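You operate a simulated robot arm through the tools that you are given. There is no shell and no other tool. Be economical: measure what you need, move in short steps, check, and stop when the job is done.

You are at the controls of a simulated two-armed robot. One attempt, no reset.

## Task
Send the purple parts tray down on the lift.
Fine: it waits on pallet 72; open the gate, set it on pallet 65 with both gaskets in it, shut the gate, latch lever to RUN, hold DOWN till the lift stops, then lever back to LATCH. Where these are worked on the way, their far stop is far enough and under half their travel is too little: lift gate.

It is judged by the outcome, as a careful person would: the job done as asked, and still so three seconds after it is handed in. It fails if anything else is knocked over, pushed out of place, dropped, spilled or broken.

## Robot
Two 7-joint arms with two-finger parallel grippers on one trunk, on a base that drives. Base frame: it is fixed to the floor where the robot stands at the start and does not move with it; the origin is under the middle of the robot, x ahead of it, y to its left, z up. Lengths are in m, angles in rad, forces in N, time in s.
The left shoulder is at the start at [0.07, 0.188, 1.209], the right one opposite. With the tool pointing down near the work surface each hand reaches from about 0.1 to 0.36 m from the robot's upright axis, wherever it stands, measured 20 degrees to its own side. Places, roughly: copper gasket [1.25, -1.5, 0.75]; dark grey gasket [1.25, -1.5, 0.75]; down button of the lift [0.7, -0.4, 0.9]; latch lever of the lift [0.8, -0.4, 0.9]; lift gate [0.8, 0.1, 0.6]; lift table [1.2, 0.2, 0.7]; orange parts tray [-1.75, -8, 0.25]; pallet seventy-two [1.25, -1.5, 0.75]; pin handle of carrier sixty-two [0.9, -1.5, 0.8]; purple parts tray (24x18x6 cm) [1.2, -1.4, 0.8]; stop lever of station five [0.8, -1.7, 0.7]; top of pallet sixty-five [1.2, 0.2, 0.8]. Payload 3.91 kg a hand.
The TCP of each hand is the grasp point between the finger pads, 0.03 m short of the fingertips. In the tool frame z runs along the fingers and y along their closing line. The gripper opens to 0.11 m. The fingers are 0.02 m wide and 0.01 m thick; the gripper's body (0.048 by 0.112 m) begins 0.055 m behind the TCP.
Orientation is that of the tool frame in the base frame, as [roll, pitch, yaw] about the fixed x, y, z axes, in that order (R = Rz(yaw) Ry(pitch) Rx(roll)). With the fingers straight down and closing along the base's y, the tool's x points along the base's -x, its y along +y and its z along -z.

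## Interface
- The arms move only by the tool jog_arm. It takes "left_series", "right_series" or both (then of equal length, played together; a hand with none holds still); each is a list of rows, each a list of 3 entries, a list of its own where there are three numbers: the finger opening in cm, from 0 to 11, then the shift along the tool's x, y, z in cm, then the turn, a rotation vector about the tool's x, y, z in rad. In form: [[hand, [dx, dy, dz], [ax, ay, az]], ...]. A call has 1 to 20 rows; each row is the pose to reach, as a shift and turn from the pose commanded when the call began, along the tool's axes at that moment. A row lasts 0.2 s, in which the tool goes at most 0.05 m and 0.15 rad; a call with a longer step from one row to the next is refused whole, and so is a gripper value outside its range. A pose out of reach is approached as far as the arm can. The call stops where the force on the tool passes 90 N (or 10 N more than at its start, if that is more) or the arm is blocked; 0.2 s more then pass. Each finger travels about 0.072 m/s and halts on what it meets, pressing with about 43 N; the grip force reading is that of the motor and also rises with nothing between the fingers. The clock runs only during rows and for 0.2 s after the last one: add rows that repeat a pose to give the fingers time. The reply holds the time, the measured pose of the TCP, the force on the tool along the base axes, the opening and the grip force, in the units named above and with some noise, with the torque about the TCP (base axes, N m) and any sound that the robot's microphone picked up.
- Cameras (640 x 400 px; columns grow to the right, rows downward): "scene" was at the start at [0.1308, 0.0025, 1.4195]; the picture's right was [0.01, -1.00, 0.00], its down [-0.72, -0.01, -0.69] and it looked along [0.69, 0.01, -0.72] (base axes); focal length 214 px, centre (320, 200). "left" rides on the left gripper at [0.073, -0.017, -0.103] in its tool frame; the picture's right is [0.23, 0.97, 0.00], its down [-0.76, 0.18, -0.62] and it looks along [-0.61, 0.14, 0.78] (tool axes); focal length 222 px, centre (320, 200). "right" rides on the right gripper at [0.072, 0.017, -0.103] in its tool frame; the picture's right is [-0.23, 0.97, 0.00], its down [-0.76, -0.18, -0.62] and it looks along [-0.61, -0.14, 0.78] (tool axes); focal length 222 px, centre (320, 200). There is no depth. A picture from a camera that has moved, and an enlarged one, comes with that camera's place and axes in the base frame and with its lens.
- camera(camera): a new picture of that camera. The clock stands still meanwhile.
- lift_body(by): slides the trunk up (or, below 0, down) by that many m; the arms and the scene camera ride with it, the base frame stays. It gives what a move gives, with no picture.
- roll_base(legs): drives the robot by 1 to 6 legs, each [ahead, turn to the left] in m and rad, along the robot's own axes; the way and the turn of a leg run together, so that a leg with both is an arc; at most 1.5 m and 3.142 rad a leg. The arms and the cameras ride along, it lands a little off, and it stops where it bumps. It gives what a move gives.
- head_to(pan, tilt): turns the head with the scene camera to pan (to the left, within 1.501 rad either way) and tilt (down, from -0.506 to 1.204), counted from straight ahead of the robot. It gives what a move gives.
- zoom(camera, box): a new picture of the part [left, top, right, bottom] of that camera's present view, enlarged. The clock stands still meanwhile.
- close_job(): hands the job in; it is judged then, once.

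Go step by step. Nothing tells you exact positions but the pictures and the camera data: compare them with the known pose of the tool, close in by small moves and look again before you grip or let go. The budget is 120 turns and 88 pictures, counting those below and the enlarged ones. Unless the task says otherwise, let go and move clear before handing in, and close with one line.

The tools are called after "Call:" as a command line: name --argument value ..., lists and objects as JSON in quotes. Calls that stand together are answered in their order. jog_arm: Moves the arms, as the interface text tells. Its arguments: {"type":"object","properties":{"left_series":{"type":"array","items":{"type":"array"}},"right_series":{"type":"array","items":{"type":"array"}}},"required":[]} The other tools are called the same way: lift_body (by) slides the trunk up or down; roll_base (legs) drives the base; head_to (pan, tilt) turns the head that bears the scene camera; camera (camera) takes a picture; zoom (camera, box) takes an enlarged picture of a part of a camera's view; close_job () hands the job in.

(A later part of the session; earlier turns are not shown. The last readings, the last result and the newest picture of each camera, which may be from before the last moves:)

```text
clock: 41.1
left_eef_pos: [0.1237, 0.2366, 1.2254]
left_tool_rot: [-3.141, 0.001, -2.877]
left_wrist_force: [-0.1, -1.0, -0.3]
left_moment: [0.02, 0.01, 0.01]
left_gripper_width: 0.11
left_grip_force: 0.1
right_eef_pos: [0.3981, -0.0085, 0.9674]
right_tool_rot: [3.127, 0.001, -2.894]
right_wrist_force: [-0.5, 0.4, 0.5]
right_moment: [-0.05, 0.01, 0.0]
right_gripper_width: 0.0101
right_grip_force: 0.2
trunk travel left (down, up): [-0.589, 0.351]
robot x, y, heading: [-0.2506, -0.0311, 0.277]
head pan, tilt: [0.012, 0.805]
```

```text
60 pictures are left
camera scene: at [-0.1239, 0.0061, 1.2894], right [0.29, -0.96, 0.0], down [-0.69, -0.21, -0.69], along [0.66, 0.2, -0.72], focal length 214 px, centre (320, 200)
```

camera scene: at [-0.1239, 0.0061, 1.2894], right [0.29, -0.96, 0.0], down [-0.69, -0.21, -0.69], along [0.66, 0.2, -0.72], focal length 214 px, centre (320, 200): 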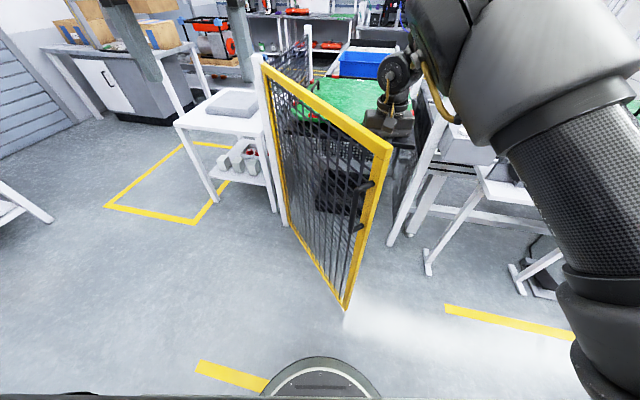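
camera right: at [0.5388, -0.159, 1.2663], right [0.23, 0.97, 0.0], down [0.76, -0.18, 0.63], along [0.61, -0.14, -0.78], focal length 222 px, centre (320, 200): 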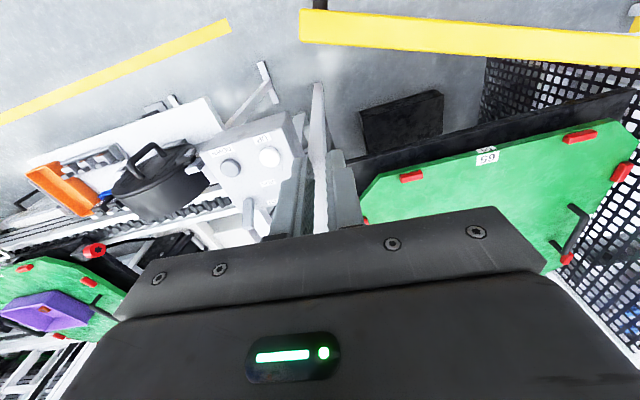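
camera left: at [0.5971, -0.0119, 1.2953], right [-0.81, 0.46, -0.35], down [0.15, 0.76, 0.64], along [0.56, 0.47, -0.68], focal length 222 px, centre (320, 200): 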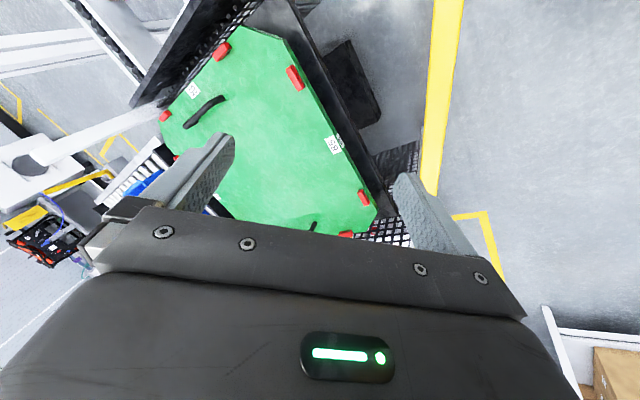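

It works: the gate is near 40° now. A left turn in place will sweep it further.

Call:
roll_base --legs '[[-0.03, 0.45]]'

Call:
camera --camera "scene"

```text
clock: 42.8
left_eef_pos: [-0.0566, 0.3574, 1.2258]
left_tool_rot: [-3.137, -0.002, -2.43]
left_wrist_force: [-0.2, -0.2, 0.4]
left_moment: [0.0, 0.0, 0.0]
left_gripper_width: 0.1098
left_grip_force: 0.1
right_eef_pos: [0.2985, 0.2531, 0.9651]
right_tool_rot: [3.126, 0.004, -2.449]
right_wrist_force: [-0.1, -0.3, -0.1]
right_moment: [-0.01, 0.02, -0.01]
right_gripper_width: 0.0101
right_grip_force: 0.1
trunk travel left (down, up): [-0.589, 0.351]
robot x, y, heading: [-0.2711, -0.0464, 0.721]
head pan, tilt: [0.012, 0.805]
```

```text
59 pictures are left
camera scene: at [-0.1791, 0.0424, 1.2895], right [0.67, -0.74, 0.0], down [-0.53, -0.49, -0.69], along [0.51, 0.47, -0.72], focal length 214 px, centre (320, 200)
```

scene: 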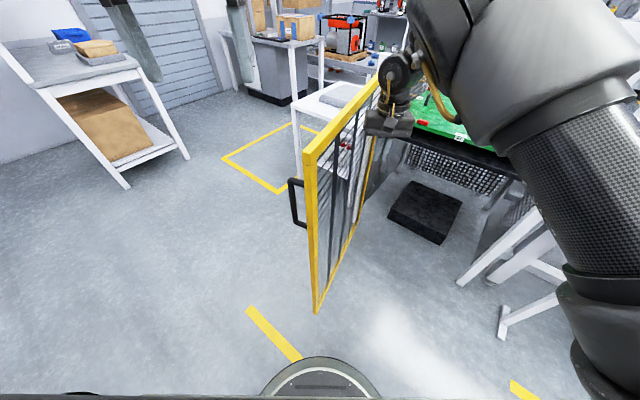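

Call:
roll_base --legs '[[0.0, 0.35]]'

Call:
camera --camera "scene"

```text
clock: 44.3
left_eef_pos: [-0.2013, 0.4076, 1.2257]
left_tool_rot: [-3.14, -0.002, -2.094]
left_wrist_force: [0.3, -1.5, 0.3]
left_moment: [-0.02, 0.0, -0.02]
left_gripper_width: 0.11
left_grip_force: 0.0
right_eef_pos: [0.1684, 0.4251, 0.9647]
right_tool_rot: [3.125, 0.0, -2.114]
right_wrist_force: [0.1, 0.5, -0.8]
right_moment: [-0.01, -0.01, -0.02]
right_gripper_width: 0.0099
right_grip_force: 0.0
trunk travel left (down, up): [-0.589, 0.351]
robot x, y, heading: [-0.2754, -0.049, 1.067]
head pan, tilt: [0.012, 0.805]
```

```text
58 pictures are left
camera scene: at [-0.2127, 0.069, 1.2895], right [0.88, -0.48, 0.0], down [-0.34, -0.63, -0.69], along [0.33, 0.61, -0.72], focal length 214 px, centre (320, 200)
```

scene: 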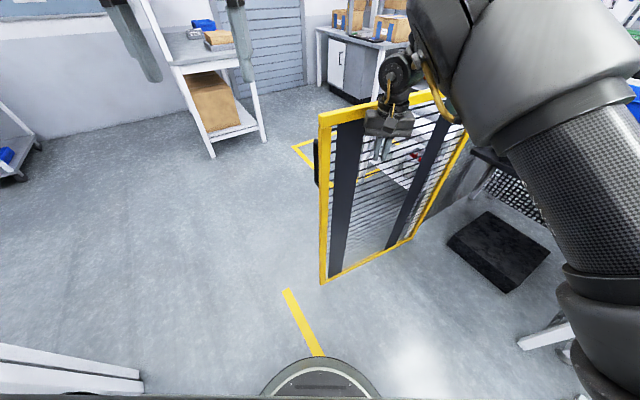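

The gate stands about 80° open. A bit more, to make room for the base.

Call:
roll_base --legs '[[0.0, 0.2]]'

Call:
camera --camera "scene"

```text
clock: 45.4
left_eef_pos: [-0.2944, 0.4131, 1.2255]
left_tool_rot: [-3.138, -0.001, -1.891]
left_wrist_force: [-0.6, 0.4, 0.7]
left_moment: [-0.04, -0.04, 0.0]
left_gripper_width: 0.1098
left_grip_force: 0.1
right_eef_pos: [0.0646, 0.5044, 0.9638]
right_tool_rot: [3.128, -0.003, -1.911]
right_wrist_force: [-0.5, 0.5, 0.5]
right_moment: [-0.01, -0.01, 0.01]
right_gripper_width: 0.0099
right_grip_force: 0.1
trunk travel left (down, up): [-0.589, 0.351]
robot x, y, heading: [-0.2747, -0.0488, 1.259]
head pan, tilt: [0.012, 0.805]
```

```text
57 pictures are left
camera scene: at [-0.2378, 0.0798, 1.2894], right [0.96, -0.29, 0.0], down [-0.21, -0.69, -0.69], along [0.2, 0.66, -0.72], focal length 214 px, centre (320, 200)
```

scene: 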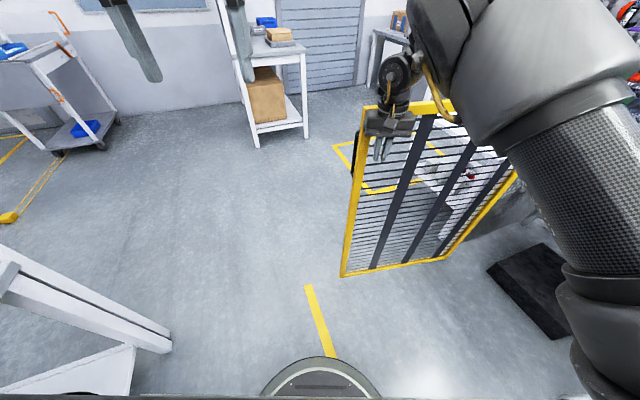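

The gate is now about 90° open, out of the way. Next I'll turn right to face along −y and look at the route to the tray.

Call:
roll_base --legs '[[0.0, -2.83]]'

Call:
head_to --pan 0.3 --tilt 0.5

Call:
camera --camera "scene"

```text
clock: 52.5
left_eef_pos: [-0.1241, -0.4807, 1.2267]
left_tool_rot: [-3.139, -0.002, 1.547]
left_wrist_force: [-0.8, -0.8, 0.6]
left_moment: [-0.01, 0.0, 0.04]
left_gripper_width: 0.1099
left_grip_force: 0.1
right_eef_pos: [-0.4401, -0.6749, 0.9639]
right_tool_rot: [3.128, 0.0, 1.526]
right_wrist_force: [-0.3, 1.2, -0.1]
right_moment: [-0.01, 0.0, -0.01]
right_gripper_width: 0.0101
right_grip_force: 0.0
trunk travel left (down, up): [-0.589, 0.351]
robot x, y, heading: [-0.2733, -0.0425, -1.576]
head pan, tilt: [0.012, 0.805]
```

```text
clock: 53.3
left_eef_pos: [-0.1236, -0.4821, 1.2253]
left_tool_rot: [-3.141, -0.003, 1.547]
left_wrist_force: [-0.9, -0.5, 0.8]
left_moment: [-0.02, -0.02, 0.02]
left_gripper_width: 0.1099
left_grip_force: 0.0
right_eef_pos: [-0.4394, -0.6752, 0.965]
right_tool_rot: [3.126, -0.002, 1.527]
right_wrist_force: [-0.7, 0.0, 0.0]
right_moment: [0.01, -0.01, -0.01]
right_gripper_width: 0.01
right_grip_force: 0.1
trunk travel left (down, up): [-0.589, 0.351]
robot x, y, heading: [-0.2758, -0.0479, -1.579]
head pan, tilt: [0.3, 0.499]
```

```text
56 pictures are left
camera scene: at [-0.2502, -0.1828, 1.3158], right [-0.96, -0.29, 0.0], down [-0.14, 0.46, -0.88], along [0.25, -0.84, -0.48], focal length 214 px, centre (320, 200)
```

scene: 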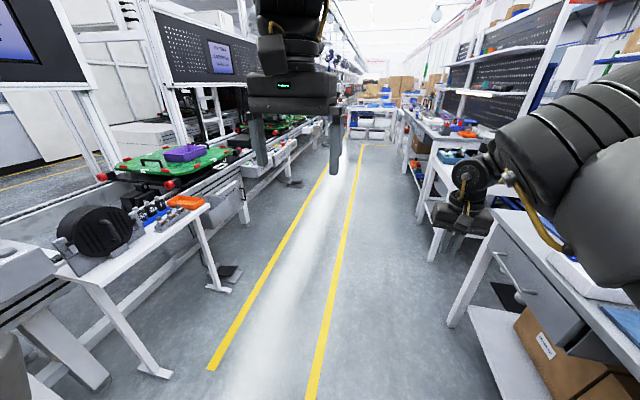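

The aisle is clear, with benches at x<−0.79 on the right. I'll angle slightly left, drive to about (0.05, −1.5), and face the pallet.

Call:
roll_base --legs '[[0.0, 0.23], [1.45, 0.0], [0.0, 1.346]]'

Call:
head_to --pan 0.0 --tilt 0.6

Call:
camera --camera "scene"

```text
clock: 64.7
left_eef_pos: [0.4804, -1.3019, 1.2262]
left_tool_rot: [-3.141, -0.002, -3.139]
left_wrist_force: [0.0, 0.0, -0.3]
left_moment: [0.02, 0.01, -0.03]
left_gripper_width: 0.1098
left_grip_force: 0.1
right_eef_pos: [0.6836, -1.6129, 0.9641]
right_tool_rot: [3.128, -0.001, 3.121]
right_wrist_force: [0.2, 0.1, -0.9]
right_moment: [-0.06, -0.01, -0.01]
right_gripper_width: 0.0098
right_grip_force: 0.1
trunk travel left (down, up): [-0.589, 0.351]
robot x, y, heading: [0.0552, -1.4671, 0.011]
head pan, tilt: [0.3, 0.499]
```

```text
clock: 65.5
left_eef_pos: [0.4825, -1.3022, 1.2268]
left_tool_rot: [-3.139, 0.0, -3.139]
left_wrist_force: [-0.4, -0.8, -0.2]
left_moment: [-0.02, -0.02, 0.0]
left_gripper_width: 0.1097
left_grip_force: 0.0
right_eef_pos: [0.6821, -1.6135, 0.9641]
right_tool_rot: [3.126, -0.001, 3.12]
right_wrist_force: [0.1, 0.4, -0.4]
right_moment: [0.02, 0.0, -0.02]
right_gripper_width: 0.0098
right_grip_force: 0.0
trunk travel left (down, up): [-0.589, 0.351]
robot x, y, heading: [0.0531, -1.4638, 0.016]
head pan, tilt: [0.0, 0.6]
```

```text
55 pictures are left
camera scene: at [0.1905, -1.4609, 1.3068], right [0.02, -1.0, 0.0], down [-0.56, -0.01, -0.83], along [0.83, 0.01, -0.56], focal length 214 px, centre (320, 200)
```

scene: 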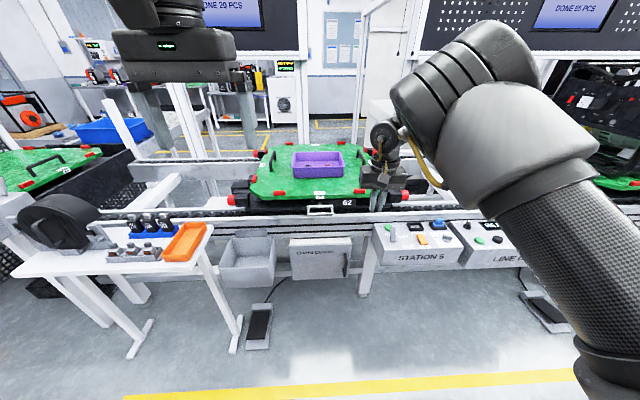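

Call:
zoom --camera "scene" --box '[210, 110, 410, 290]'

```text
2.22 times, centred on (310, 200) of scene
camera zoom: at [0.1905, -1.4609, 1.3068], right [0.02, -1.0, 0.0], down [-0.56, -0.01, -0.83], along [0.83, 0.01, -0.56], focal length 477 px, centre (342, 200)
```

zoom: 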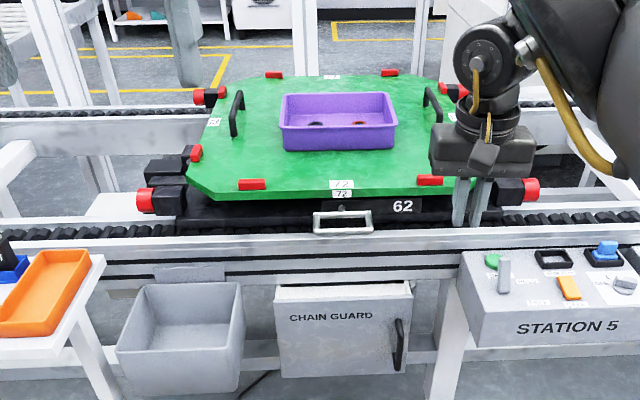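

Both gaskets (dark and copper) lie in the tray, centred near (1.18, −1.44), rim z≈0.87. Carrying with both hands on its end walls looks right. I'll drive up and measure with the hand cameras.

Call:
roll_base --legs '[[0.43, 0.0]]'

Call:
head_to --pan 0.0 --tilt 0.75

Call:
camera --camera "scene"

Call:
camera --camera "left"

Call:
camera --camera "right"

```text
clock: 68.2
left_eef_pos: [0.9159, -1.2875, 1.2256]
left_tool_rot: [-3.141, -0.001, -3.128]
left_wrist_force: [-0.4, 0.4, 0.4]
left_moment: [0.0, -0.01, 0.02]
left_gripper_width: 0.11
left_grip_force: 0.1
right_eef_pos: [1.1198, -1.5978, 0.9637]
right_tool_rot: [3.128, -0.003, 3.132]
right_wrist_force: [0.2, 0.1, -0.7]
right_moment: [0.0, 0.01, -0.01]
right_gripper_width: 0.0103
right_grip_force: 0.0
trunk travel left (down, up): [-0.589, 0.351]
robot x, y, heading: [0.4908, -1.459, 0.026]
head pan, tilt: [0.0, 0.6]
```

```text
clock: 68.8
left_eef_pos: [0.917, -1.2887, 1.2256]
left_tool_rot: [-3.14, -0.001, -3.126]
left_wrist_force: [0.4, -0.3, -0.8]
left_moment: [0.01, 0.03, 0.02]
left_gripper_width: 0.1098
left_grip_force: 0.0
right_eef_pos: [1.1212, -1.5978, 0.965]
right_tool_rot: [3.125, -0.002, 3.129]
right_wrist_force: [0.9, -0.5, 0.0]
right_moment: [0.02, 0.04, -0.03]
right_gripper_width: 0.0099
right_grip_force: 0.0
trunk travel left (down, up): [-0.589, 0.351]
robot x, y, heading: [0.4871, -1.4557, 0.023]
head pan, tilt: [0.0, 0.75]
```

```text
53 pictures are left
camera scene: at [0.6209, -1.4508, 1.2939], right [0.03, -1.0, 0.0], down [-0.68, -0.02, -0.73], along [0.73, 0.02, -0.68], focal length 214 px, centre (320, 200)
```

scene: 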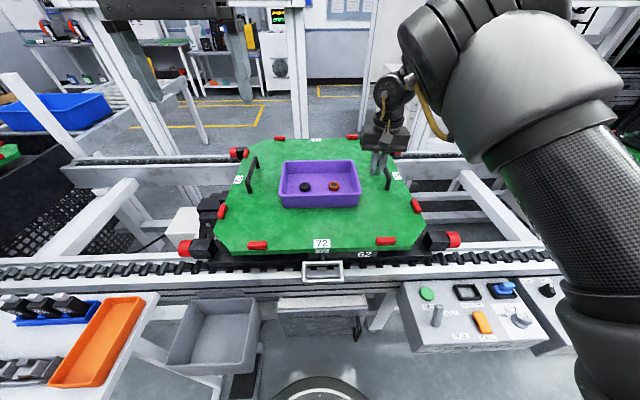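

```text
52 pictures are left
camera left: at [0.8446, -1.305, 1.3295], right [-0.24, 0.97, 0.0], down [0.76, 0.19, 0.62], along [0.6, 0.15, -0.78], focal length 222 px, centre (320, 200)
```

left: 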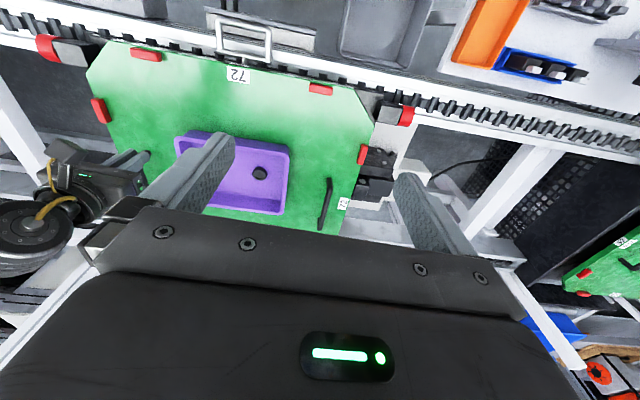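

```text
51 pictures are left
camera right: at [1.0479, -1.5838, 1.0689], right [0.24, 0.97, 0.01], down [0.76, -0.19, 0.62], along [0.6, -0.14, -0.79], focal length 222 px, centre (320, 200)
```

right: 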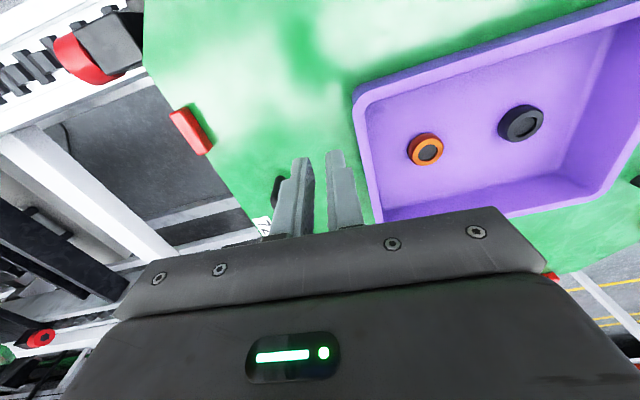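

Tray: x 1.11–1.28, y −1.56…−1.32, rim z≈0.865. I'll raise the right hand, lower the trunk, and move in a bit so both hands hover above the end walls.

Call:
jog_arm --right_series '[[2, [0, 0, -3], [0, 0, 0]], [3, [0, 0, -6], [0, 0, 0]], [3.5, [0, 0, -9], [0, 0, 0]], [3.5, [0, 2, -10], [0, 0, 0]], [3.5, [0, 4, -10], [0, 0, 0]], [3.5, [0, 4, -10], [0, 0, 0]]]' --left_series '[[10, [-4, 0, 2], [0, 0, 0]], [8, [-8, -1, 4], [0, 0, 0]], [7, [-12, -2, 6], [0, 0, 0]], [6, [-16, -3, 8], [0, 0, 0]], [4.5, [-18, -3.7, 10], [0, 0, 0]], [3.5, [-20, -3.7, 14], [0, 0, 0]]]'

Call:
lift_body --by -0.12

Call:
roll_base --legs '[[0.06, -0.02]]'

Call:
camera --camera "scene"

```text
clock: 70.2
left_eef_pos: [1.1166, -1.3251, 1.0841]
left_tool_rot: [-3.139, -0.005, -3.129]
left_wrist_force: [-0.1, 0.7, 0.1]
left_moment: [0.01, 0.05, 0.02]
left_gripper_width: 0.035
left_grip_force: 0.0
left hand out of reach, approached as far as the arm can: row 4, 5
right_eef_pos: [1.113, -1.5643, 1.0563]
right_tool_rot: [3.127, -0.001, 3.131]
right_wrist_force: [0.3, 0.6, -0.8]
right_moment: [-0.01, 0.02, -0.03]
right_gripper_width: 0.0349
right_grip_force: 0.0
right hand out of reach, approached as far as the arm can: row 4, 5, 6
trunk travel left (down, up): [-0.589, 0.351]
robot x, y, heading: [0.4825, -1.4536, 0.026]
head pan, tilt: [0.0, 0.75]
```

```text
clock: 71.8
left_eef_pos: [1.1128, -1.3248, 0.9661]
left_tool_rot: [-3.14, 0.0, -3.128]
left_wrist_force: [0.3, -0.4, 0.2]
left_moment: [-0.01, 0.01, -0.03]
left_gripper_width: 0.035
left_grip_force: 0.2
right_eef_pos: [1.1104, -1.5645, 0.9402]
right_tool_rot: [3.127, 0.004, 3.129]
right_wrist_force: [-0.2, 0.0, 0.0]
right_moment: [0.01, -0.03, -0.01]
right_gripper_width: 0.0348
right_grip_force: 0.0
trunk travel left (down, up): [-0.469, 0.471]
robot x, y, heading: [0.4862, -1.456, 0.022]
head pan, tilt: [0.0, 0.75]
```

```text
clock: 72.7
left_eef_pos: [1.1716, -1.3358, 0.9705]
left_tool_rot: [-3.14, 0.005, 3.135]
left_wrist_force: [0.2, 0.7, 0.3]
left_moment: [0.0, -0.04, 0.01]
left_gripper_width: 0.0352
left_grip_force: 0.0
right_eef_pos: [1.166, -1.5741, 0.9415]
right_tool_rot: [3.128, 0.008, 3.114]
right_wrist_force: [-0.2, 0.2, 0.4]
right_moment: [0.0, -0.03, -0.02]
right_gripper_width: 0.0353
right_grip_force: 0.0
trunk travel left (down, up): [-0.469, 0.471]
robot x, y, heading: [0.5456, -1.4508, 0.005]
head pan, tilt: [0.0, 0.75]
```

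```text
50 pictures are left
camera scene: at [0.6755, -1.4522, 1.1748], right [0.01, -1.0, 0.0], down [-0.68, -0.01, -0.73], along [0.73, 0.01, -0.68], focal length 214 px, centre (320, 200)
```

scene: 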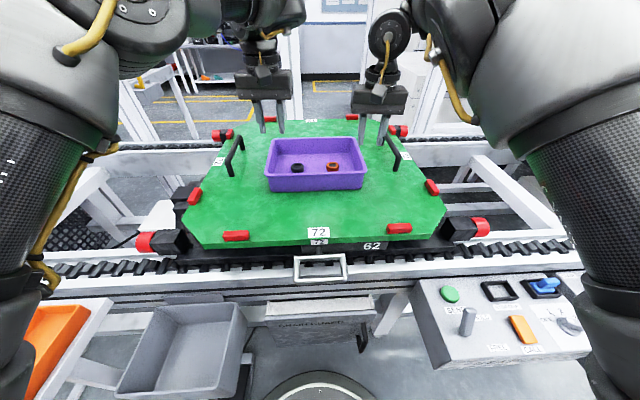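

Both hands are above the tray ends. I'll shift them over the walls and descend to just above the rim for a close check.

Call:
jog_arm --right_series '[[3.5, [-1, 1, 1], [0, 0, 0]], [3.5, [-2, 1.6, 2], [0, 0, 0]], [3.5, [-2, 1.6, 2.8], [0, 0, 0]], [3.5, [-2, 1.6, 2.8], [0, 0, 0]]]' --left_series '[[3.5, [-1, 0.5, 2], [0, 0, 0]], [3.5, [-2, 1, 4], [0, 0, 0]], [3.5, [-2, 1, 5.5], [0, 0, 0]], [3.5, [-2, 1, 5.5], [0, 0, 0]]]'

Call:
camera --camera "left"

Call:
camera --camera "right"

Call:
zoom --camera "scene" --box '[220, 60, 420, 200]'

```text
clock: 73.7
left_eef_pos: [1.1961, -1.3268, 0.9113]
left_tool_rot: [-3.141, 0.001, 3.138]
left_wrist_force: [0.4, 0.5, 0.0]
left_moment: [-0.01, -0.01, 0.0]
left_gripper_width: 0.0351
left_grip_force: 0.1
right_eef_pos: [1.1869, -1.5602, 0.91]
right_tool_rot: [3.126, 0.009, 3.115]
right_wrist_force: [-0.3, -0.9, -0.7]
right_moment: [-0.01, 0.01, 0.02]
right_gripper_width: 0.035
right_grip_force: 0.0
right hand out of reach, approached as far as the arm can: row 1, 2, 3
trunk travel left (down, up): [-0.469, 0.471]
robot x, y, heading: [0.5475, -1.4557, 0.004]
head pan, tilt: [0.0, 0.75]
```

```text
49 pictures are left
camera left: at [1.1244, -1.3413, 1.0157], right [-0.22, 0.97, 0.0], down [0.76, 0.18, 0.62], along [0.61, 0.14, -0.78], focal length 222 px, centre (320, 200)
```

left: 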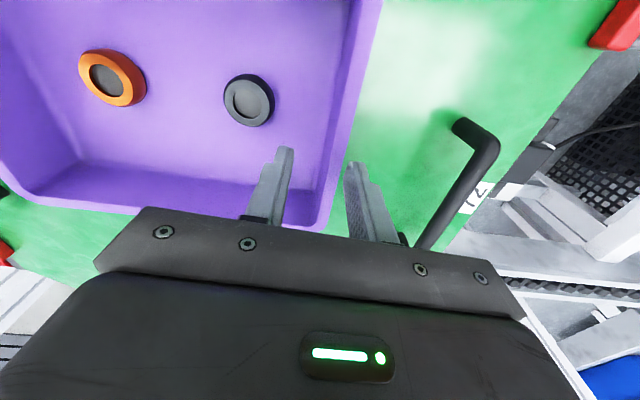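

```text
48 pictures are left
camera right: at [1.1137, -1.5441, 1.014], right [0.25, 0.97, 0.02], down [0.75, -0.21, 0.63], along [0.61, -0.15, -0.78], focal length 222 px, centre (320, 200)
```

right: 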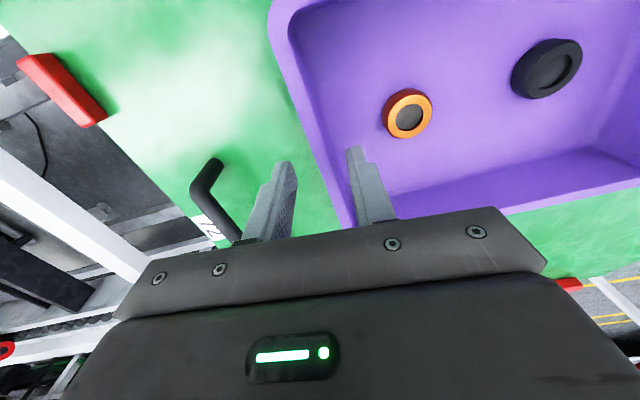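

```text
2.86 times, centred on (320, 130) of scene
camera zoom: at [0.6802, -1.4525, 1.174], right [0.01, -1.0, 0.0], down [-0.68, -0.01, -0.73], along [0.73, 0.01, -0.68], focal length 613 px, centre (320, 400)
```

zoom: 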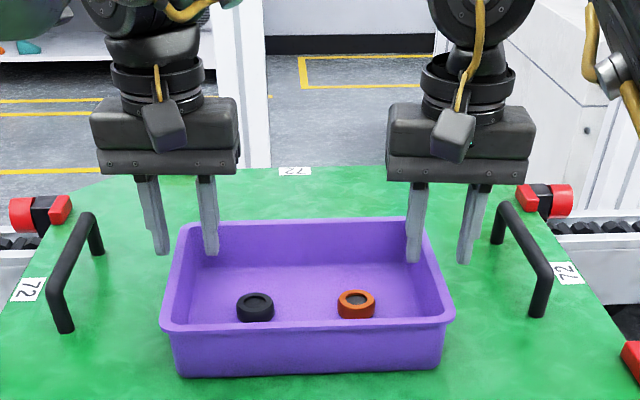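

The right hand is centred over its wall; the left needs about 1.1 cm outward. Then both descend 5.5 cm and close.

Call:
jog_arm --right_series '[[3.5, [0, 0, 0], [0, 0, 0]], [3.5, [0, 0, 1.5], [0, 0, 0]], [3.5, [0, 0, 3], [0, 0, 0]], [3.5, [0, 0, 4.5], [0, 0, 0]], [3.5, [0, 0, 5.5], [0, 0, 0]], [3.5, [0, 0, 5.5], [0, 0, 0]]]' --left_series '[[3.5, [0, 1.1, 0], [0, 0, 0]], [3.5, [0, 1.1, 1.5], [0, 0, 0]], [3.5, [0, 1.1, 3], [0, 0, 0]], [3.5, [0, 1.1, 4.5], [0, 0, 0]], [3.5, [0, 1.1, 5.5], [0, 0, 0]], [3.5, [0, 1.1, 5.5], [0, 0, 0]]]'

Call:
camera --camera "left"

Call:
camera --camera "right"

Call:
zoom --camera "scene" --box '[220, 60, 420, 200]'

```text
clock: 75.1
left_eef_pos: [1.1962, -1.3144, 0.8567]
left_tool_rot: [-3.138, 0.003, 3.134]
left_wrist_force: [0.4, 0.8, -0.3]
left_moment: [0.06, -0.01, -0.01]
left_gripper_width: 0.035
left_grip_force: 0.1
right_eef_pos: [1.1895, -1.5575, 0.8563]
right_tool_rot: [3.125, 0.005, 3.111]
right_wrist_force: [-0.3, -0.4, -0.3]
right_moment: [-0.03, 0.02, 0.0]
right_gripper_width: 0.0348
right_grip_force: 0.0
trunk travel left (down, up): [-0.469, 0.471]
robot x, y, heading: [0.5467, -1.4574, 0.01]
head pan, tilt: [0.0, 0.75]
```

```text
46 pictures are left
camera left: at [1.1233, -1.3297, 0.9605], right [-0.22, 0.98, 0.0], down [0.76, 0.17, 0.62], along [0.61, 0.14, -0.78], focal length 222 px, centre (320, 200)
```

left: 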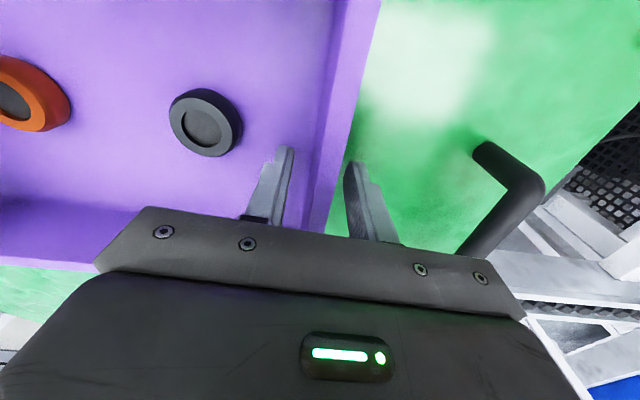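

```text
45 pictures are left
camera right: at [1.1167, -1.5423, 0.961], right [0.26, 0.97, 0.02], down [0.75, -0.21, 0.62], along [0.6, -0.15, -0.78], focal length 222 px, centre (320, 200)
```

right: 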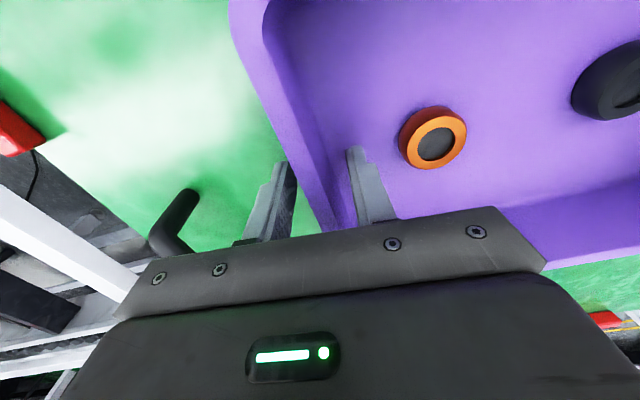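

```text
2.86 times, centred on (320, 130) of scene
camera zoom: at [0.6806, -1.4522, 1.1739], right [0.01, -1.0, 0.0], down [-0.68, -0.01, -0.73], along [0.73, 0.01, -0.68], focal length 613 px, centre (320, 400)
```

zoom: 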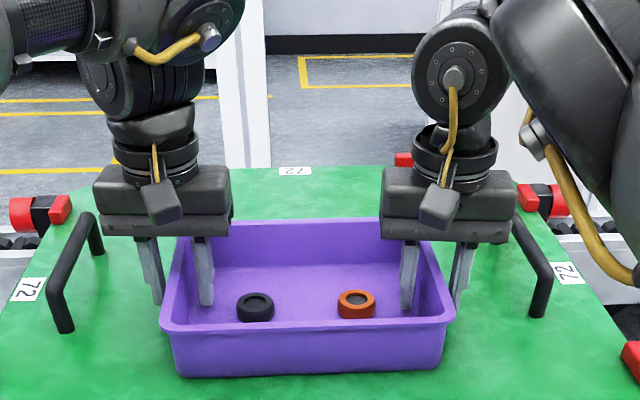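

The walls are between the fingers on both sides. A further 1 cm down, then close both.

Call:
jog_arm --right_series '[[3.5, [0, 0, 1], [0, 0, 0]], [3.5, [0, 0, 1], [0, 0, 0]], [2, [0, 0, 1], [0, 0, 0]], [1, [0, 0, 1], [0, 0, 0]], [0, [0, 0, 1], [0, 0, 0]], [0, [0, 0, 1], [0, 0, 0]], [0, [0, 0, 1], [0, 0, 0]]]' --left_series '[[3.5, [0, 0, 1], [0, 0, 0]], [3.5, [0, 0, 1], [0, 0, 0]], [2, [0, 0, 1], [0, 0, 0]], [1, [0, 0, 1], [0, 0, 0]], [0, [0, 0, 1], [0, 0, 0]], [0, [0, 0, 1], [0, 0, 0]], [0, [0, 0, 1], [0, 0, 0]]]'

Call:
zoom --camera "scene" --box '[220, 60, 420, 200]'

```text
clock: 76.7
left_eef_pos: [1.1938, -1.3194, 0.8508]
left_tool_rot: [-3.131, 0.007, 3.129]
left_wrist_force: [8.6, -49.7, 29.5]
left_moment: [1.66, 0.9, 1.0]
left_gripper_width: 0.0052
left_grip_force: 43.7
right_eef_pos: [1.187, -1.556, 0.8495]
right_tool_rot: [3.116, 0.007, 3.114]
right_wrist_force: [-0.4, 54.7, 10.2]
right_moment: [-2.04, 0.25, 0.9]
right_gripper_width: 0.0065
right_grip_force: 43.4
trunk travel left (down, up): [-0.469, 0.471]
robot x, y, heading: [0.5473, -1.4519, 0.004]
head pan, tilt: [0.0, 0.75]
```

```text
2.86 times, centred on (320, 130) of scene
camera zoom: at [0.677, -1.4519, 1.1745], right [0.01, -1.0, 0.0], down [-0.68, -0.01, -0.73], along [0.73, 0.01, -0.68], focal length 613 px, centre (320, 400)
```

zoom: 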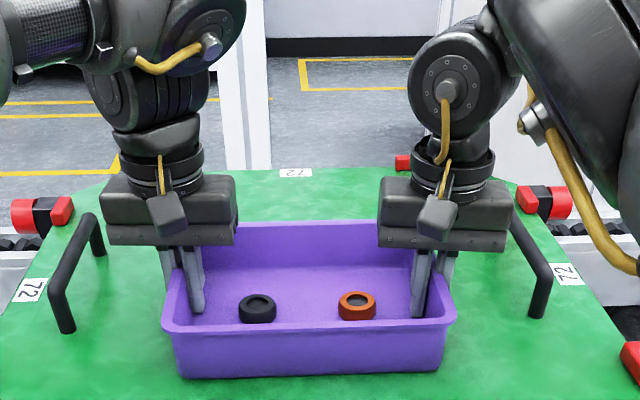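

Both hands hold the walls, with some tension between them. I'll ease the hands slightly together, then lift with the trunk.

Call:
jog_arm --right_series '[[0, [0, 0.2, -0.2], [0, 0, 0]], [0, [0, 0.3, -0.3], [0, 0, 0]]]' --left_series '[[0, [0, -0.2, -0.2], [0, 0, 0]], [0, [0, -0.3, -0.4], [0, 0, 0]]]'

Call:
lift_body --by 0.05

Call:
camera --camera "scene"

```text
clock: 77.3
left_eef_pos: [1.1953, -1.3168, 0.8511]
left_tool_rot: [-3.139, 0.001, 3.135]
left_wrist_force: [4.5, -28.6, 15.2]
left_moment: [0.39, -0.34, 0.85]
left_gripper_width: 0.0049
left_grip_force: 43.0
right_eef_pos: [1.1874, -1.5543, 0.8498]
right_tool_rot: [3.121, 0.002, 3.113]
right_wrist_force: [-7.0, 27.4, -6.4]
right_moment: [-2.11, -0.19, 0.8]
right_gripper_width: 0.0064
right_grip_force: 42.9
trunk travel left (down, up): [-0.469, 0.471]
robot x, y, heading: [0.5441, -1.4533, 0.004]
head pan, tilt: [0.0, 0.75]
```

```text
clock: 78.2
left_eef_pos: [1.1957, -1.3172, 0.899]
left_tool_rot: [-3.14, 0.001, 3.134]
left_wrist_force: [7.6, -29.7, 0.2]
left_moment: [1.41, -0.24, 0.89]
left_gripper_width: 0.0051
left_grip_force: 43.2
right_eef_pos: [1.1891, -1.5541, 0.8987]
right_tool_rot: [3.121, 0.001, 3.114]
right_wrist_force: [-7.2, 29.9, -4.3]
right_moment: [-2.05, 0.25, 1.01]
right_gripper_width: 0.0056
right_grip_force: 43.1
trunk travel left (down, up): [-0.519, 0.421]
robot x, y, heading: [0.549, -1.4586, 0.004]
head pan, tilt: [0.0, 0.75]
```

```text
42 pictures are left
camera scene: at [0.6813, -1.4522, 1.2238], right [0.01, -1.0, 0.0], down [-0.68, -0.01, -0.73], along [0.73, 0.01, -0.68], focal length 214 px, centre (320, 200)
```

scene: 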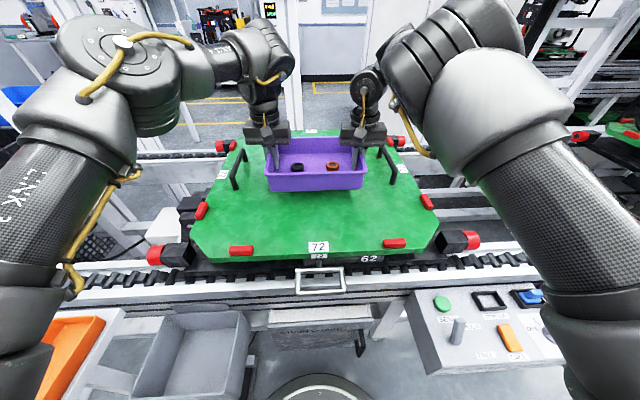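

The tray is up and level with both gaskets inside. I'll raise it further and back away from the conveyor.

Call:
lift_body --by 0.16

Call:
roll_base --legs '[[-0.45, 0.0]]'

Call:
camera --camera "scene"

```text
clock: 80.1
left_eef_pos: [1.1964, -1.3169, 1.0612]
left_tool_rot: [-3.137, 0.0, 3.136]
left_wrist_force: [6.1, -34.8, 2.1]
left_moment: [1.27, 0.18, 0.87]
left_gripper_width: 0.005
left_grip_force: 42.7
right_eef_pos: [1.191, -1.5544, 1.0604]
right_tool_rot: [3.125, 0.003, 3.112]
right_wrist_force: [-6.5, 35.6, -4.7]
right_moment: [-2.04, -0.14, 0.9]
right_gripper_width: 0.0057
right_grip_force: 42.8
trunk travel left (down, up): [-0.679, 0.261]
robot x, y, heading: [0.5478, -1.4569, 0.01]
head pan, tilt: [0.0, 0.75]
```

```text
clock: 82.8
left_eef_pos: [0.744, -1.3205, 1.0599]
left_tool_rot: [-3.14, 0.002, 3.137]
left_wrist_force: [6.5, -35.0, 2.8]
left_moment: [1.15, 0.11, 0.89]
left_gripper_width: 0.0051
left_grip_force: 43.3
right_eef_pos: [0.738, -1.5571, 1.0606]
right_tool_rot: [3.124, 0.001, 3.115]
right_wrist_force: [-6.6, 36.2, -6.1]
right_moment: [-2.08, -0.07, 0.9]
right_gripper_width: 0.006
right_grip_force: 43.2
trunk travel left (down, up): [-0.679, 0.261]
robot x, y, heading: [0.0965, -1.4596, 0.005]
head pan, tilt: [0.0, 0.75]
```

```text
41 pictures are left
camera scene: at [0.2294, -1.4557, 1.3838], right [0.01, -1.0, 0.0], down [-0.68, -0.01, -0.73], along [0.73, 0.01, -0.68], focal length 214 px, centre (320, 200)
```

scene: 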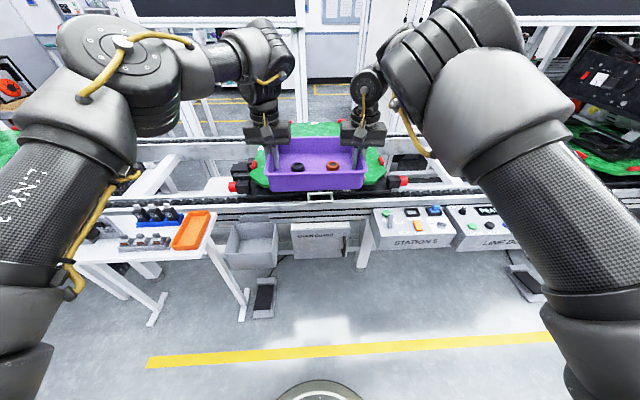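

The tray is held steadily. Now turn right and reverse up the aisle towards the lift.

Call:
roll_base --legs '[[0.0, -1.32], [-0.8, 0.0]]'

Call:
roll_base --legs '[[-0.8, 0.0]]'

Call:
roll_base --legs '[[0.0, 0.8]]'

Call:
camera --camera "scene"

```text
clock: 90.3
left_eef_pos: [0.1816, -1.286, 1.0597]
left_tool_rot: [-3.139, 0.001, 1.842]
left_wrist_force: [-19.2, -12.6, 1.2]
left_moment: [0.44, -1.24, 0.84]
left_gripper_width: 0.0051
left_grip_force: 42.9
right_eef_pos: [-0.0469, -1.3446, 1.0596]
right_tool_rot: [3.121, 0.001, 1.824]
right_wrist_force: [19.2, 12.5, -5.6]
right_moment: [-0.63, 1.94, 0.87]
right_gripper_width: 0.0057
right_grip_force: 43.0
trunk travel left (down, up): [-0.679, 0.261]
robot x, y, heading: [-0.1295, -0.6987, -1.281]
head pan, tilt: [0.0, 0.75]
```

```text
clock: 94.5
left_eef_pos: [-0.0415, -0.5261, 1.0604]
left_tool_rot: [-3.138, 0.002, 1.848]
left_wrist_force: [-11.4, -10.7, 0.6]
left_moment: [0.53, -1.28, 0.87]
left_gripper_width: 0.0051
left_grip_force: 42.9
right_eef_pos: [-0.2708, -0.5853, 1.0593]
right_tool_rot: [3.125, 0.002, 1.827]
right_wrist_force: [10.0, 9.8, -3.9]
right_moment: [-0.66, 1.84, 0.88]
right_gripper_width: 0.0056
right_grip_force: 42.5
trunk travel left (down, up): [-0.679, 0.261]
robot x, y, heading: [-0.357, 0.0584, -1.276]
head pan, tilt: [0.0, 0.75]
```

```text
clock: 97.0
left_eef_pos: [0.2839, -0.1168, 1.0608]
left_tool_rot: [-3.139, 0.0, 2.657]
left_wrist_force: [1.9, -12.1, 1.1]
left_moment: [1.42, -0.55, 0.87]
left_gripper_width: 0.005
left_grip_force: 42.7
right_eef_pos: [0.1697, -0.3242, 1.0581]
right_tool_rot: [3.121, 0.002, 2.637]
right_wrist_force: [-0.6, 13.2, -3.1]
right_moment: [-1.84, 0.79, 0.89]
right_gripper_width: 0.0054
right_grip_force: 43.1
trunk travel left (down, up): [-0.679, 0.261]
robot x, y, heading: [-0.3584, 0.0581, -0.469]
head pan, tilt: [0.0, 0.75]
```

```text
40 pictures are left
camera scene: at [-0.2356, 0.0002, 1.3839], right [-0.45, -0.89, 0.0], down [-0.61, 0.31, -0.73], along [0.65, -0.33, -0.68], focal length 214 px, centre (320, 200)
```

scene: 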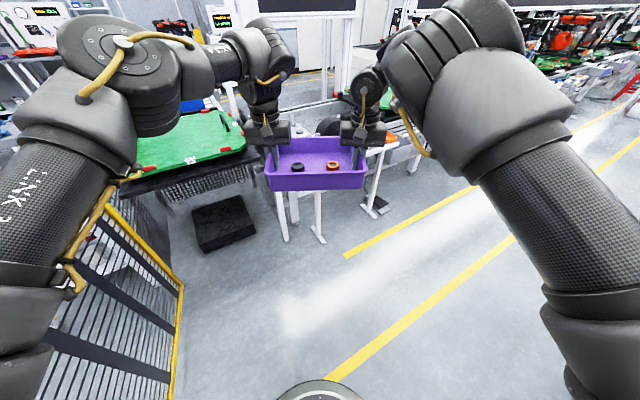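

The tray is steady and the lift is ahead to the left. I'll finish turning and check clearance of posts and gate for the arms.

Call:
roll_base --legs '[[0.0, 0.62], [0.3, 0.0], [0.0, -0.15]]'

Call:
head_to --pan 0.0 --tilt 0.6

Call:
camera --camera "scene"

```text
clock: 101.5
left_eef_pos: [0.5901, 0.2531, 1.0603]
left_tool_rot: [-3.137, 0.003, -3.137]
left_wrist_force: [7.1, -8.2, 2.0]
left_moment: [1.4, 0.19, 0.89]
left_gripper_width: 0.005
left_grip_force: 42.6
right_eef_pos: [0.5866, 0.0179, 1.0599]
right_tool_rot: [3.122, 0.0, 3.125]
right_wrist_force: [-7.6, 8.4, -4.1]
right_moment: [-1.97, -0.17, 0.92]
right_gripper_width: 0.0055
right_grip_force: 43.1
trunk travel left (down, up): [-0.679, 0.261]
robot x, y, heading: [-0.0555, 0.1101, 0.018]
head pan, tilt: [0.0, 0.75]
```

```text
clock: 102.2
left_eef_pos: [0.5905, 0.2518, 1.0598]
left_tool_rot: [-3.139, 0.003, -3.139]
left_wrist_force: [7.8, -6.9, -0.8]
left_moment: [1.74, -0.18, 0.9]
left_gripper_width: 0.0049
left_grip_force: 43.3
right_eef_pos: [0.5859, 0.0151, 1.0585]
right_tool_rot: [3.121, -0.001, 3.123]
right_wrist_force: [-7.6, 6.0, -1.8]
right_moment: [-1.9, 0.17, 0.93]
right_gripper_width: 0.0054
right_grip_force: 42.8
trunk travel left (down, up): [-0.679, 0.261]
robot x, y, heading: [-0.0527, 0.1066, 0.019]
head pan, tilt: [0.0, 0.6]
```

```text
39 pictures are left
camera scene: at [0.0826, 0.1122, 1.3967], right [0.02, -1.0, 0.0], down [-0.57, -0.01, -0.82], along [0.82, 0.02, -0.57], focal length 214 px, centre (320, 200)
```

scene: 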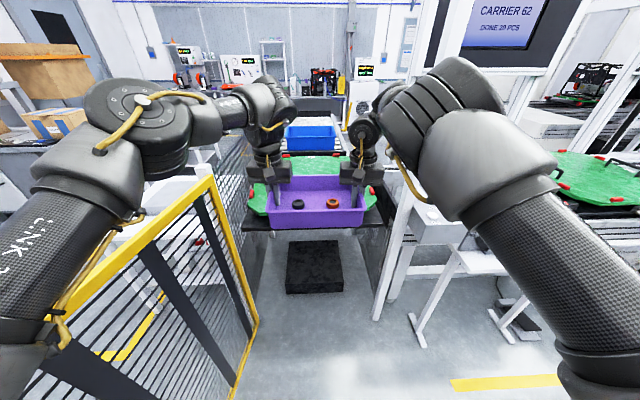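

The opening is clear and the arms fit. I'll go in, aiming at robot (0.39, 0.165), so the tray hovers over pallet 65.

Call:
roll_base --legs '[[0.0, 0.11], [0.44, 0.0], [0.0, -0.125]]'

Call:
camera --camera "scene"

Call:
camera --camera "right"

Call:
camera --camera "left"

```text
clock: 106.0
left_eef_pos: [1.031, 0.3014, 1.0603]
left_tool_rot: [-3.138, 0.001, 3.132]
left_wrist_force: [6.9, -7.2, -0.7]
left_moment: [1.51, 0.21, 0.87]
left_gripper_width: 0.0054
left_grip_force: 43.1
right_eef_pos: [1.0244, 0.0645, 1.059]
right_tool_rot: [3.122, 0.0, 3.108]
right_wrist_force: [-7.8, 8.2, -2.9]
right_moment: [-1.92, -0.25, 0.94]
right_gripper_width: 0.0057
right_grip_force: 42.8
trunk travel left (down, up): [-0.679, 0.261]
robot x, y, heading: [0.3812, 0.1622, 0.007]
head pan, tilt: [0.0, 0.6]
```

```text
38 pictures are left
camera scene: at [0.5216, 0.1693, 1.3968], right [0.01, -1.0, 0.0], down [-0.57, 0.0, -0.82], along [0.82, 0.0, -0.57], focal length 214 px, centre (320, 200)
```

scene: 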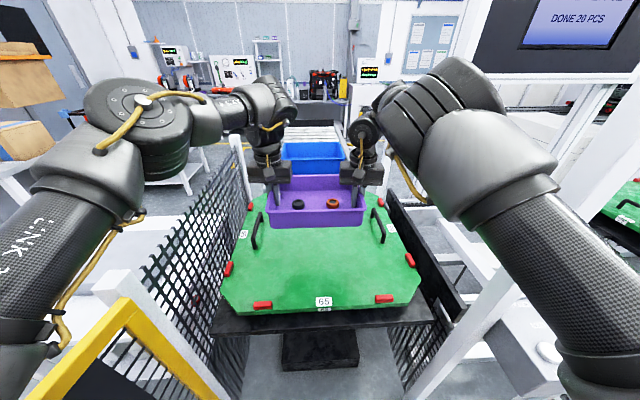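

```text
37 pictures are left
camera right: at [0.9525, 0.0802, 1.1643], right [0.26, 0.97, 0.02], down [0.76, -0.21, 0.62], along [0.6, -0.14, -0.78], focal length 222 px, centre (320, 200)
```

right: 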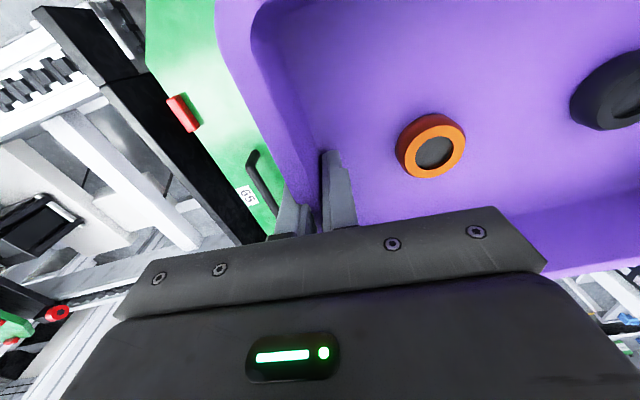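

```text
36 pictures are left
camera left: at [0.9593, 0.2868, 1.1641], right [-0.22, 0.98, 0.0], down [0.76, 0.17, 0.62], along [0.61, 0.13, -0.78], focal length 222 px, centre (320, 200)
```

left: 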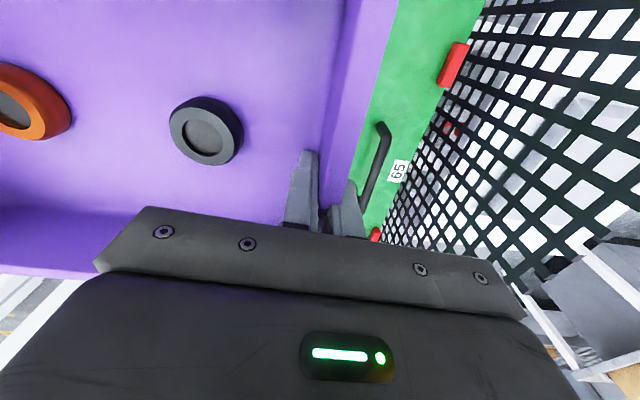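

The tray hovers over pallet 65, clear of its handles and corner blocks. I'll lower it with the trunk, stopping a bit above contact.

Call:
lift_body --by -0.18

Call:
camera --camera "scene"

```text
clock: 108.0
left_eef_pos: [1.0302, 0.3004, 0.8808]
left_tool_rot: [-3.138, 0.002, 3.13]
left_wrist_force: [7.7, -7.2, 0.6]
left_moment: [1.65, -0.23, 0.84]
left_gripper_width: 0.0046
left_grip_force: 43.2
right_eef_pos: [1.025, 0.0635, 0.8798]
right_tool_rot: [3.119, 0.002, 3.109]
right_wrist_force: [-6.5, 8.1, -3.5]
right_moment: [-1.9, 0.23, 0.87]
right_gripper_width: 0.0056
right_grip_force: 43.4
trunk travel left (down, up): [-0.499, 0.441]
robot x, y, heading: [0.3821, 0.1699, 0.004]
head pan, tilt: [0.0, 0.6]
```

```text
35 pictures are left
camera scene: at [0.5212, 0.1686, 1.2168], right [0.01, -1.0, 0.0], down [-0.57, 0.0, -0.82], along [0.82, 0.0, -0.57], focal length 214 px, centre (320, 200)
```

scene: 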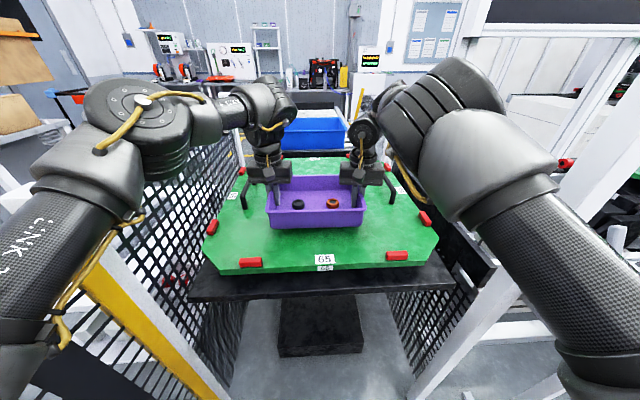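

Call:
jog_arm --right_series '[[0, [0, 0, 0.7], [0, 0, 0]], [0, [0, 0, 1.4], [0, 0, 0]], [0, [0, 0, 2], [0, 0, 0]], [0, [0, 0, 2.4], [0, 0, 0]]]' --left_series '[[0, [0, 0, 0.7], [0, 0, 0]], [0, [0, 0, 1.4], [0, 0, 0]], [0, [0, 0, 2], [0, 0, 0]], [0, [0, 0, 2.4], [0, 0, 0]]]'

Call:
zoom --camera "scene" --box '[240, 140, 400, 280]'

```text
clock: 109.0
left_eef_pos: [1.0324, 0.3008, 0.8565]
left_tool_rot: [-3.138, 0.003, 3.13]
left_wrist_force: [7.6, -9.4, 5.0]
left_moment: [0.66, 0.98, 0.93]
left_gripper_width: 0.005
left_grip_force: 42.6
right_eef_pos: [1.0261, 0.0643, 0.8564]
right_tool_rot: [3.12, -0.008, 3.111]
right_wrist_force: [-7.3, 9.4, -7.5]
right_moment: [-2.14, -0.93, 0.92]
right_gripper_width: 0.0061
right_grip_force: 42.6
trunk travel left (down, up): [-0.499, 0.441]
robot x, y, heading: [0.3781, 0.1662, 0.008]
head pan, tilt: [0.0, 0.6]
```

```text
2.86 times, centred on (320, 210) of scene
camera zoom: at [0.5217, 0.1686, 1.2167], right [0.01, -1.0, 0.0], down [-0.57, 0.0, -0.82], along [0.82, 0.0, -0.57], focal length 613 px, centre (320, 171)
```

zoom: 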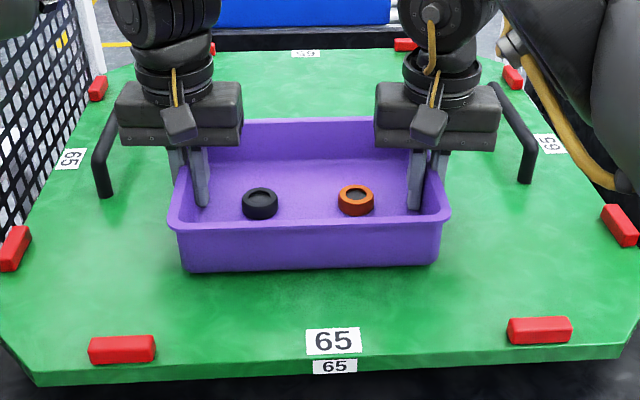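

Call:
jog_arm --right_series '[[0, [0, 0, 0.3], [0, 0, 0]], [0, [0, 0, 0.6], [0, 0, 0]], [0, [0, 0, 0.8], [0, 0, 0]]]' --left_series '[[0, [0, 0, 0.3], [0, 0, 0]], [0, [0, 0, 0.6], [0, 0, 0]], [0, [0, 0, 0.8], [0, 0, 0]]]'

```text
clock: 109.8
left_eef_pos: [1.0309, 0.2991, 0.8516]
left_tool_rot: [-3.134, 0.007, 3.128]
left_wrist_force: [11.2, -28.0, 21.3]
left_moment: [-0.08, 0.18, 0.8]
left_gripper_width: 0.0048
left_grip_force: 43.1
right_eef_pos: [1.0247, 0.062, 0.853]
right_tool_rot: [3.117, -0.005, 3.114]
right_wrist_force: [-6.9, 28.7, -12.1]
right_moment: [-2.07, -1.23, 0.91]
right_gripper_width: 0.0065
right_grip_force: 42.7
right hand out of reach, approached as far as the arm can: row 1, 2, 3
trunk travel left (down, up): [-0.499, 0.441]
robot x, y, heading: [0.3848, 0.1675, 0.008]
head pan, tilt: [0.0, 0.6]
```

The tray is seated on the pallet (same height as when it was picked). Opening both hands and rising clear.

Call:
jog_arm --right_series '[[1, [0, 0, 0], [0, 0, 0]], [2.5, [0, 0, 0], [0, 0, 0]], [3.5, [0, 0, 0], [0, 0, 0]], [3.5, [0, 0, 0], [0, 0, 0]], [3.5, [0, 0, -2], [0, 0, 0]], [3.5, [0, 0, -4], [0, 0, 0]], [3.5, [0, 0, -6], [0, 0, 0]], [3.5, [0, 0, -8], [0, 0, 0]]]' --left_series '[[1, [0, 0, 0], [0, 0, 0]], [2.5, [0, 0, 0], [0, 0, 0]], [3.5, [0, 0, 0], [0, 0, 0]], [3.5, [0, 0, 0], [0, 0, 0]], [3.5, [0, 0, -2], [0, 0, 0]], [3.5, [0, 0, -4], [0, 0, 0]], [3.5, [0, 0, -6], [0, 0, 0]], [3.5, [0, 0, -8], [0, 0, 0]]]'

Call:
lift_body --by 0.15

Call:
camera --camera "scene"

```text
clock: 111.6
left_eef_pos: [1.0288, 0.299, 0.9295]
left_tool_rot: [-3.139, 0.003, 3.131]
left_wrist_force: [-0.2, 0.2, -0.3]
left_moment: [0.04, 0.01, -0.04]
left_gripper_width: 0.0351
left_grip_force: 0.2
right_eef_pos: [1.0228, 0.0585, 0.9329]
right_tool_rot: [3.121, 0.004, 3.113]
right_wrist_force: [-0.5, -0.5, -0.4]
right_moment: [0.02, -0.01, -0.02]
right_gripper_width: 0.0352
right_grip_force: 0.2
trunk travel left (down, up): [-0.499, 0.441]
robot x, y, heading: [0.38, 0.1666, 0.008]
head pan, tilt: [0.0, 0.6]
```

```text
clock: 113.3
left_eef_pos: [1.0294, 0.2993, 1.0789]
left_tool_rot: [-3.138, 0.001, 3.133]
left_wrist_force: [-0.4, 0.3, -0.1]
left_moment: [0.01, -0.02, -0.01]
left_gripper_width: 0.035
left_grip_force: 0.0
right_eef_pos: [1.0261, 0.0591, 1.0821]
right_tool_rot: [3.122, 0.003, 3.11]
right_wrist_force: [0.3, -0.9, 0.0]
right_moment: [-0.04, -0.05, 0.0]
right_gripper_width: 0.0351
right_grip_force: 0.1
trunk travel left (down, up): [-0.649, 0.291]
robot x, y, heading: [0.3825, 0.1661, 0.001]
head pan, tilt: [0.0, 0.6]
```

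```text
33 pictures are left
camera scene: at [0.5213, 0.1686, 1.3667], right [0.01, -1.0, 0.0], down [-0.57, 0.0, -0.82], along [0.82, 0.0, -0.57], focal length 214 px, centre (320, 200)
```

scene: 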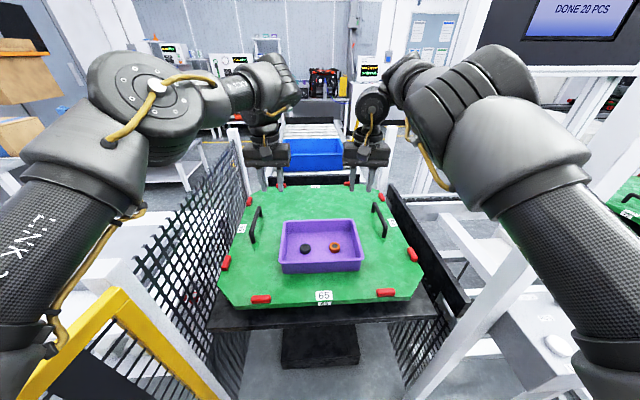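

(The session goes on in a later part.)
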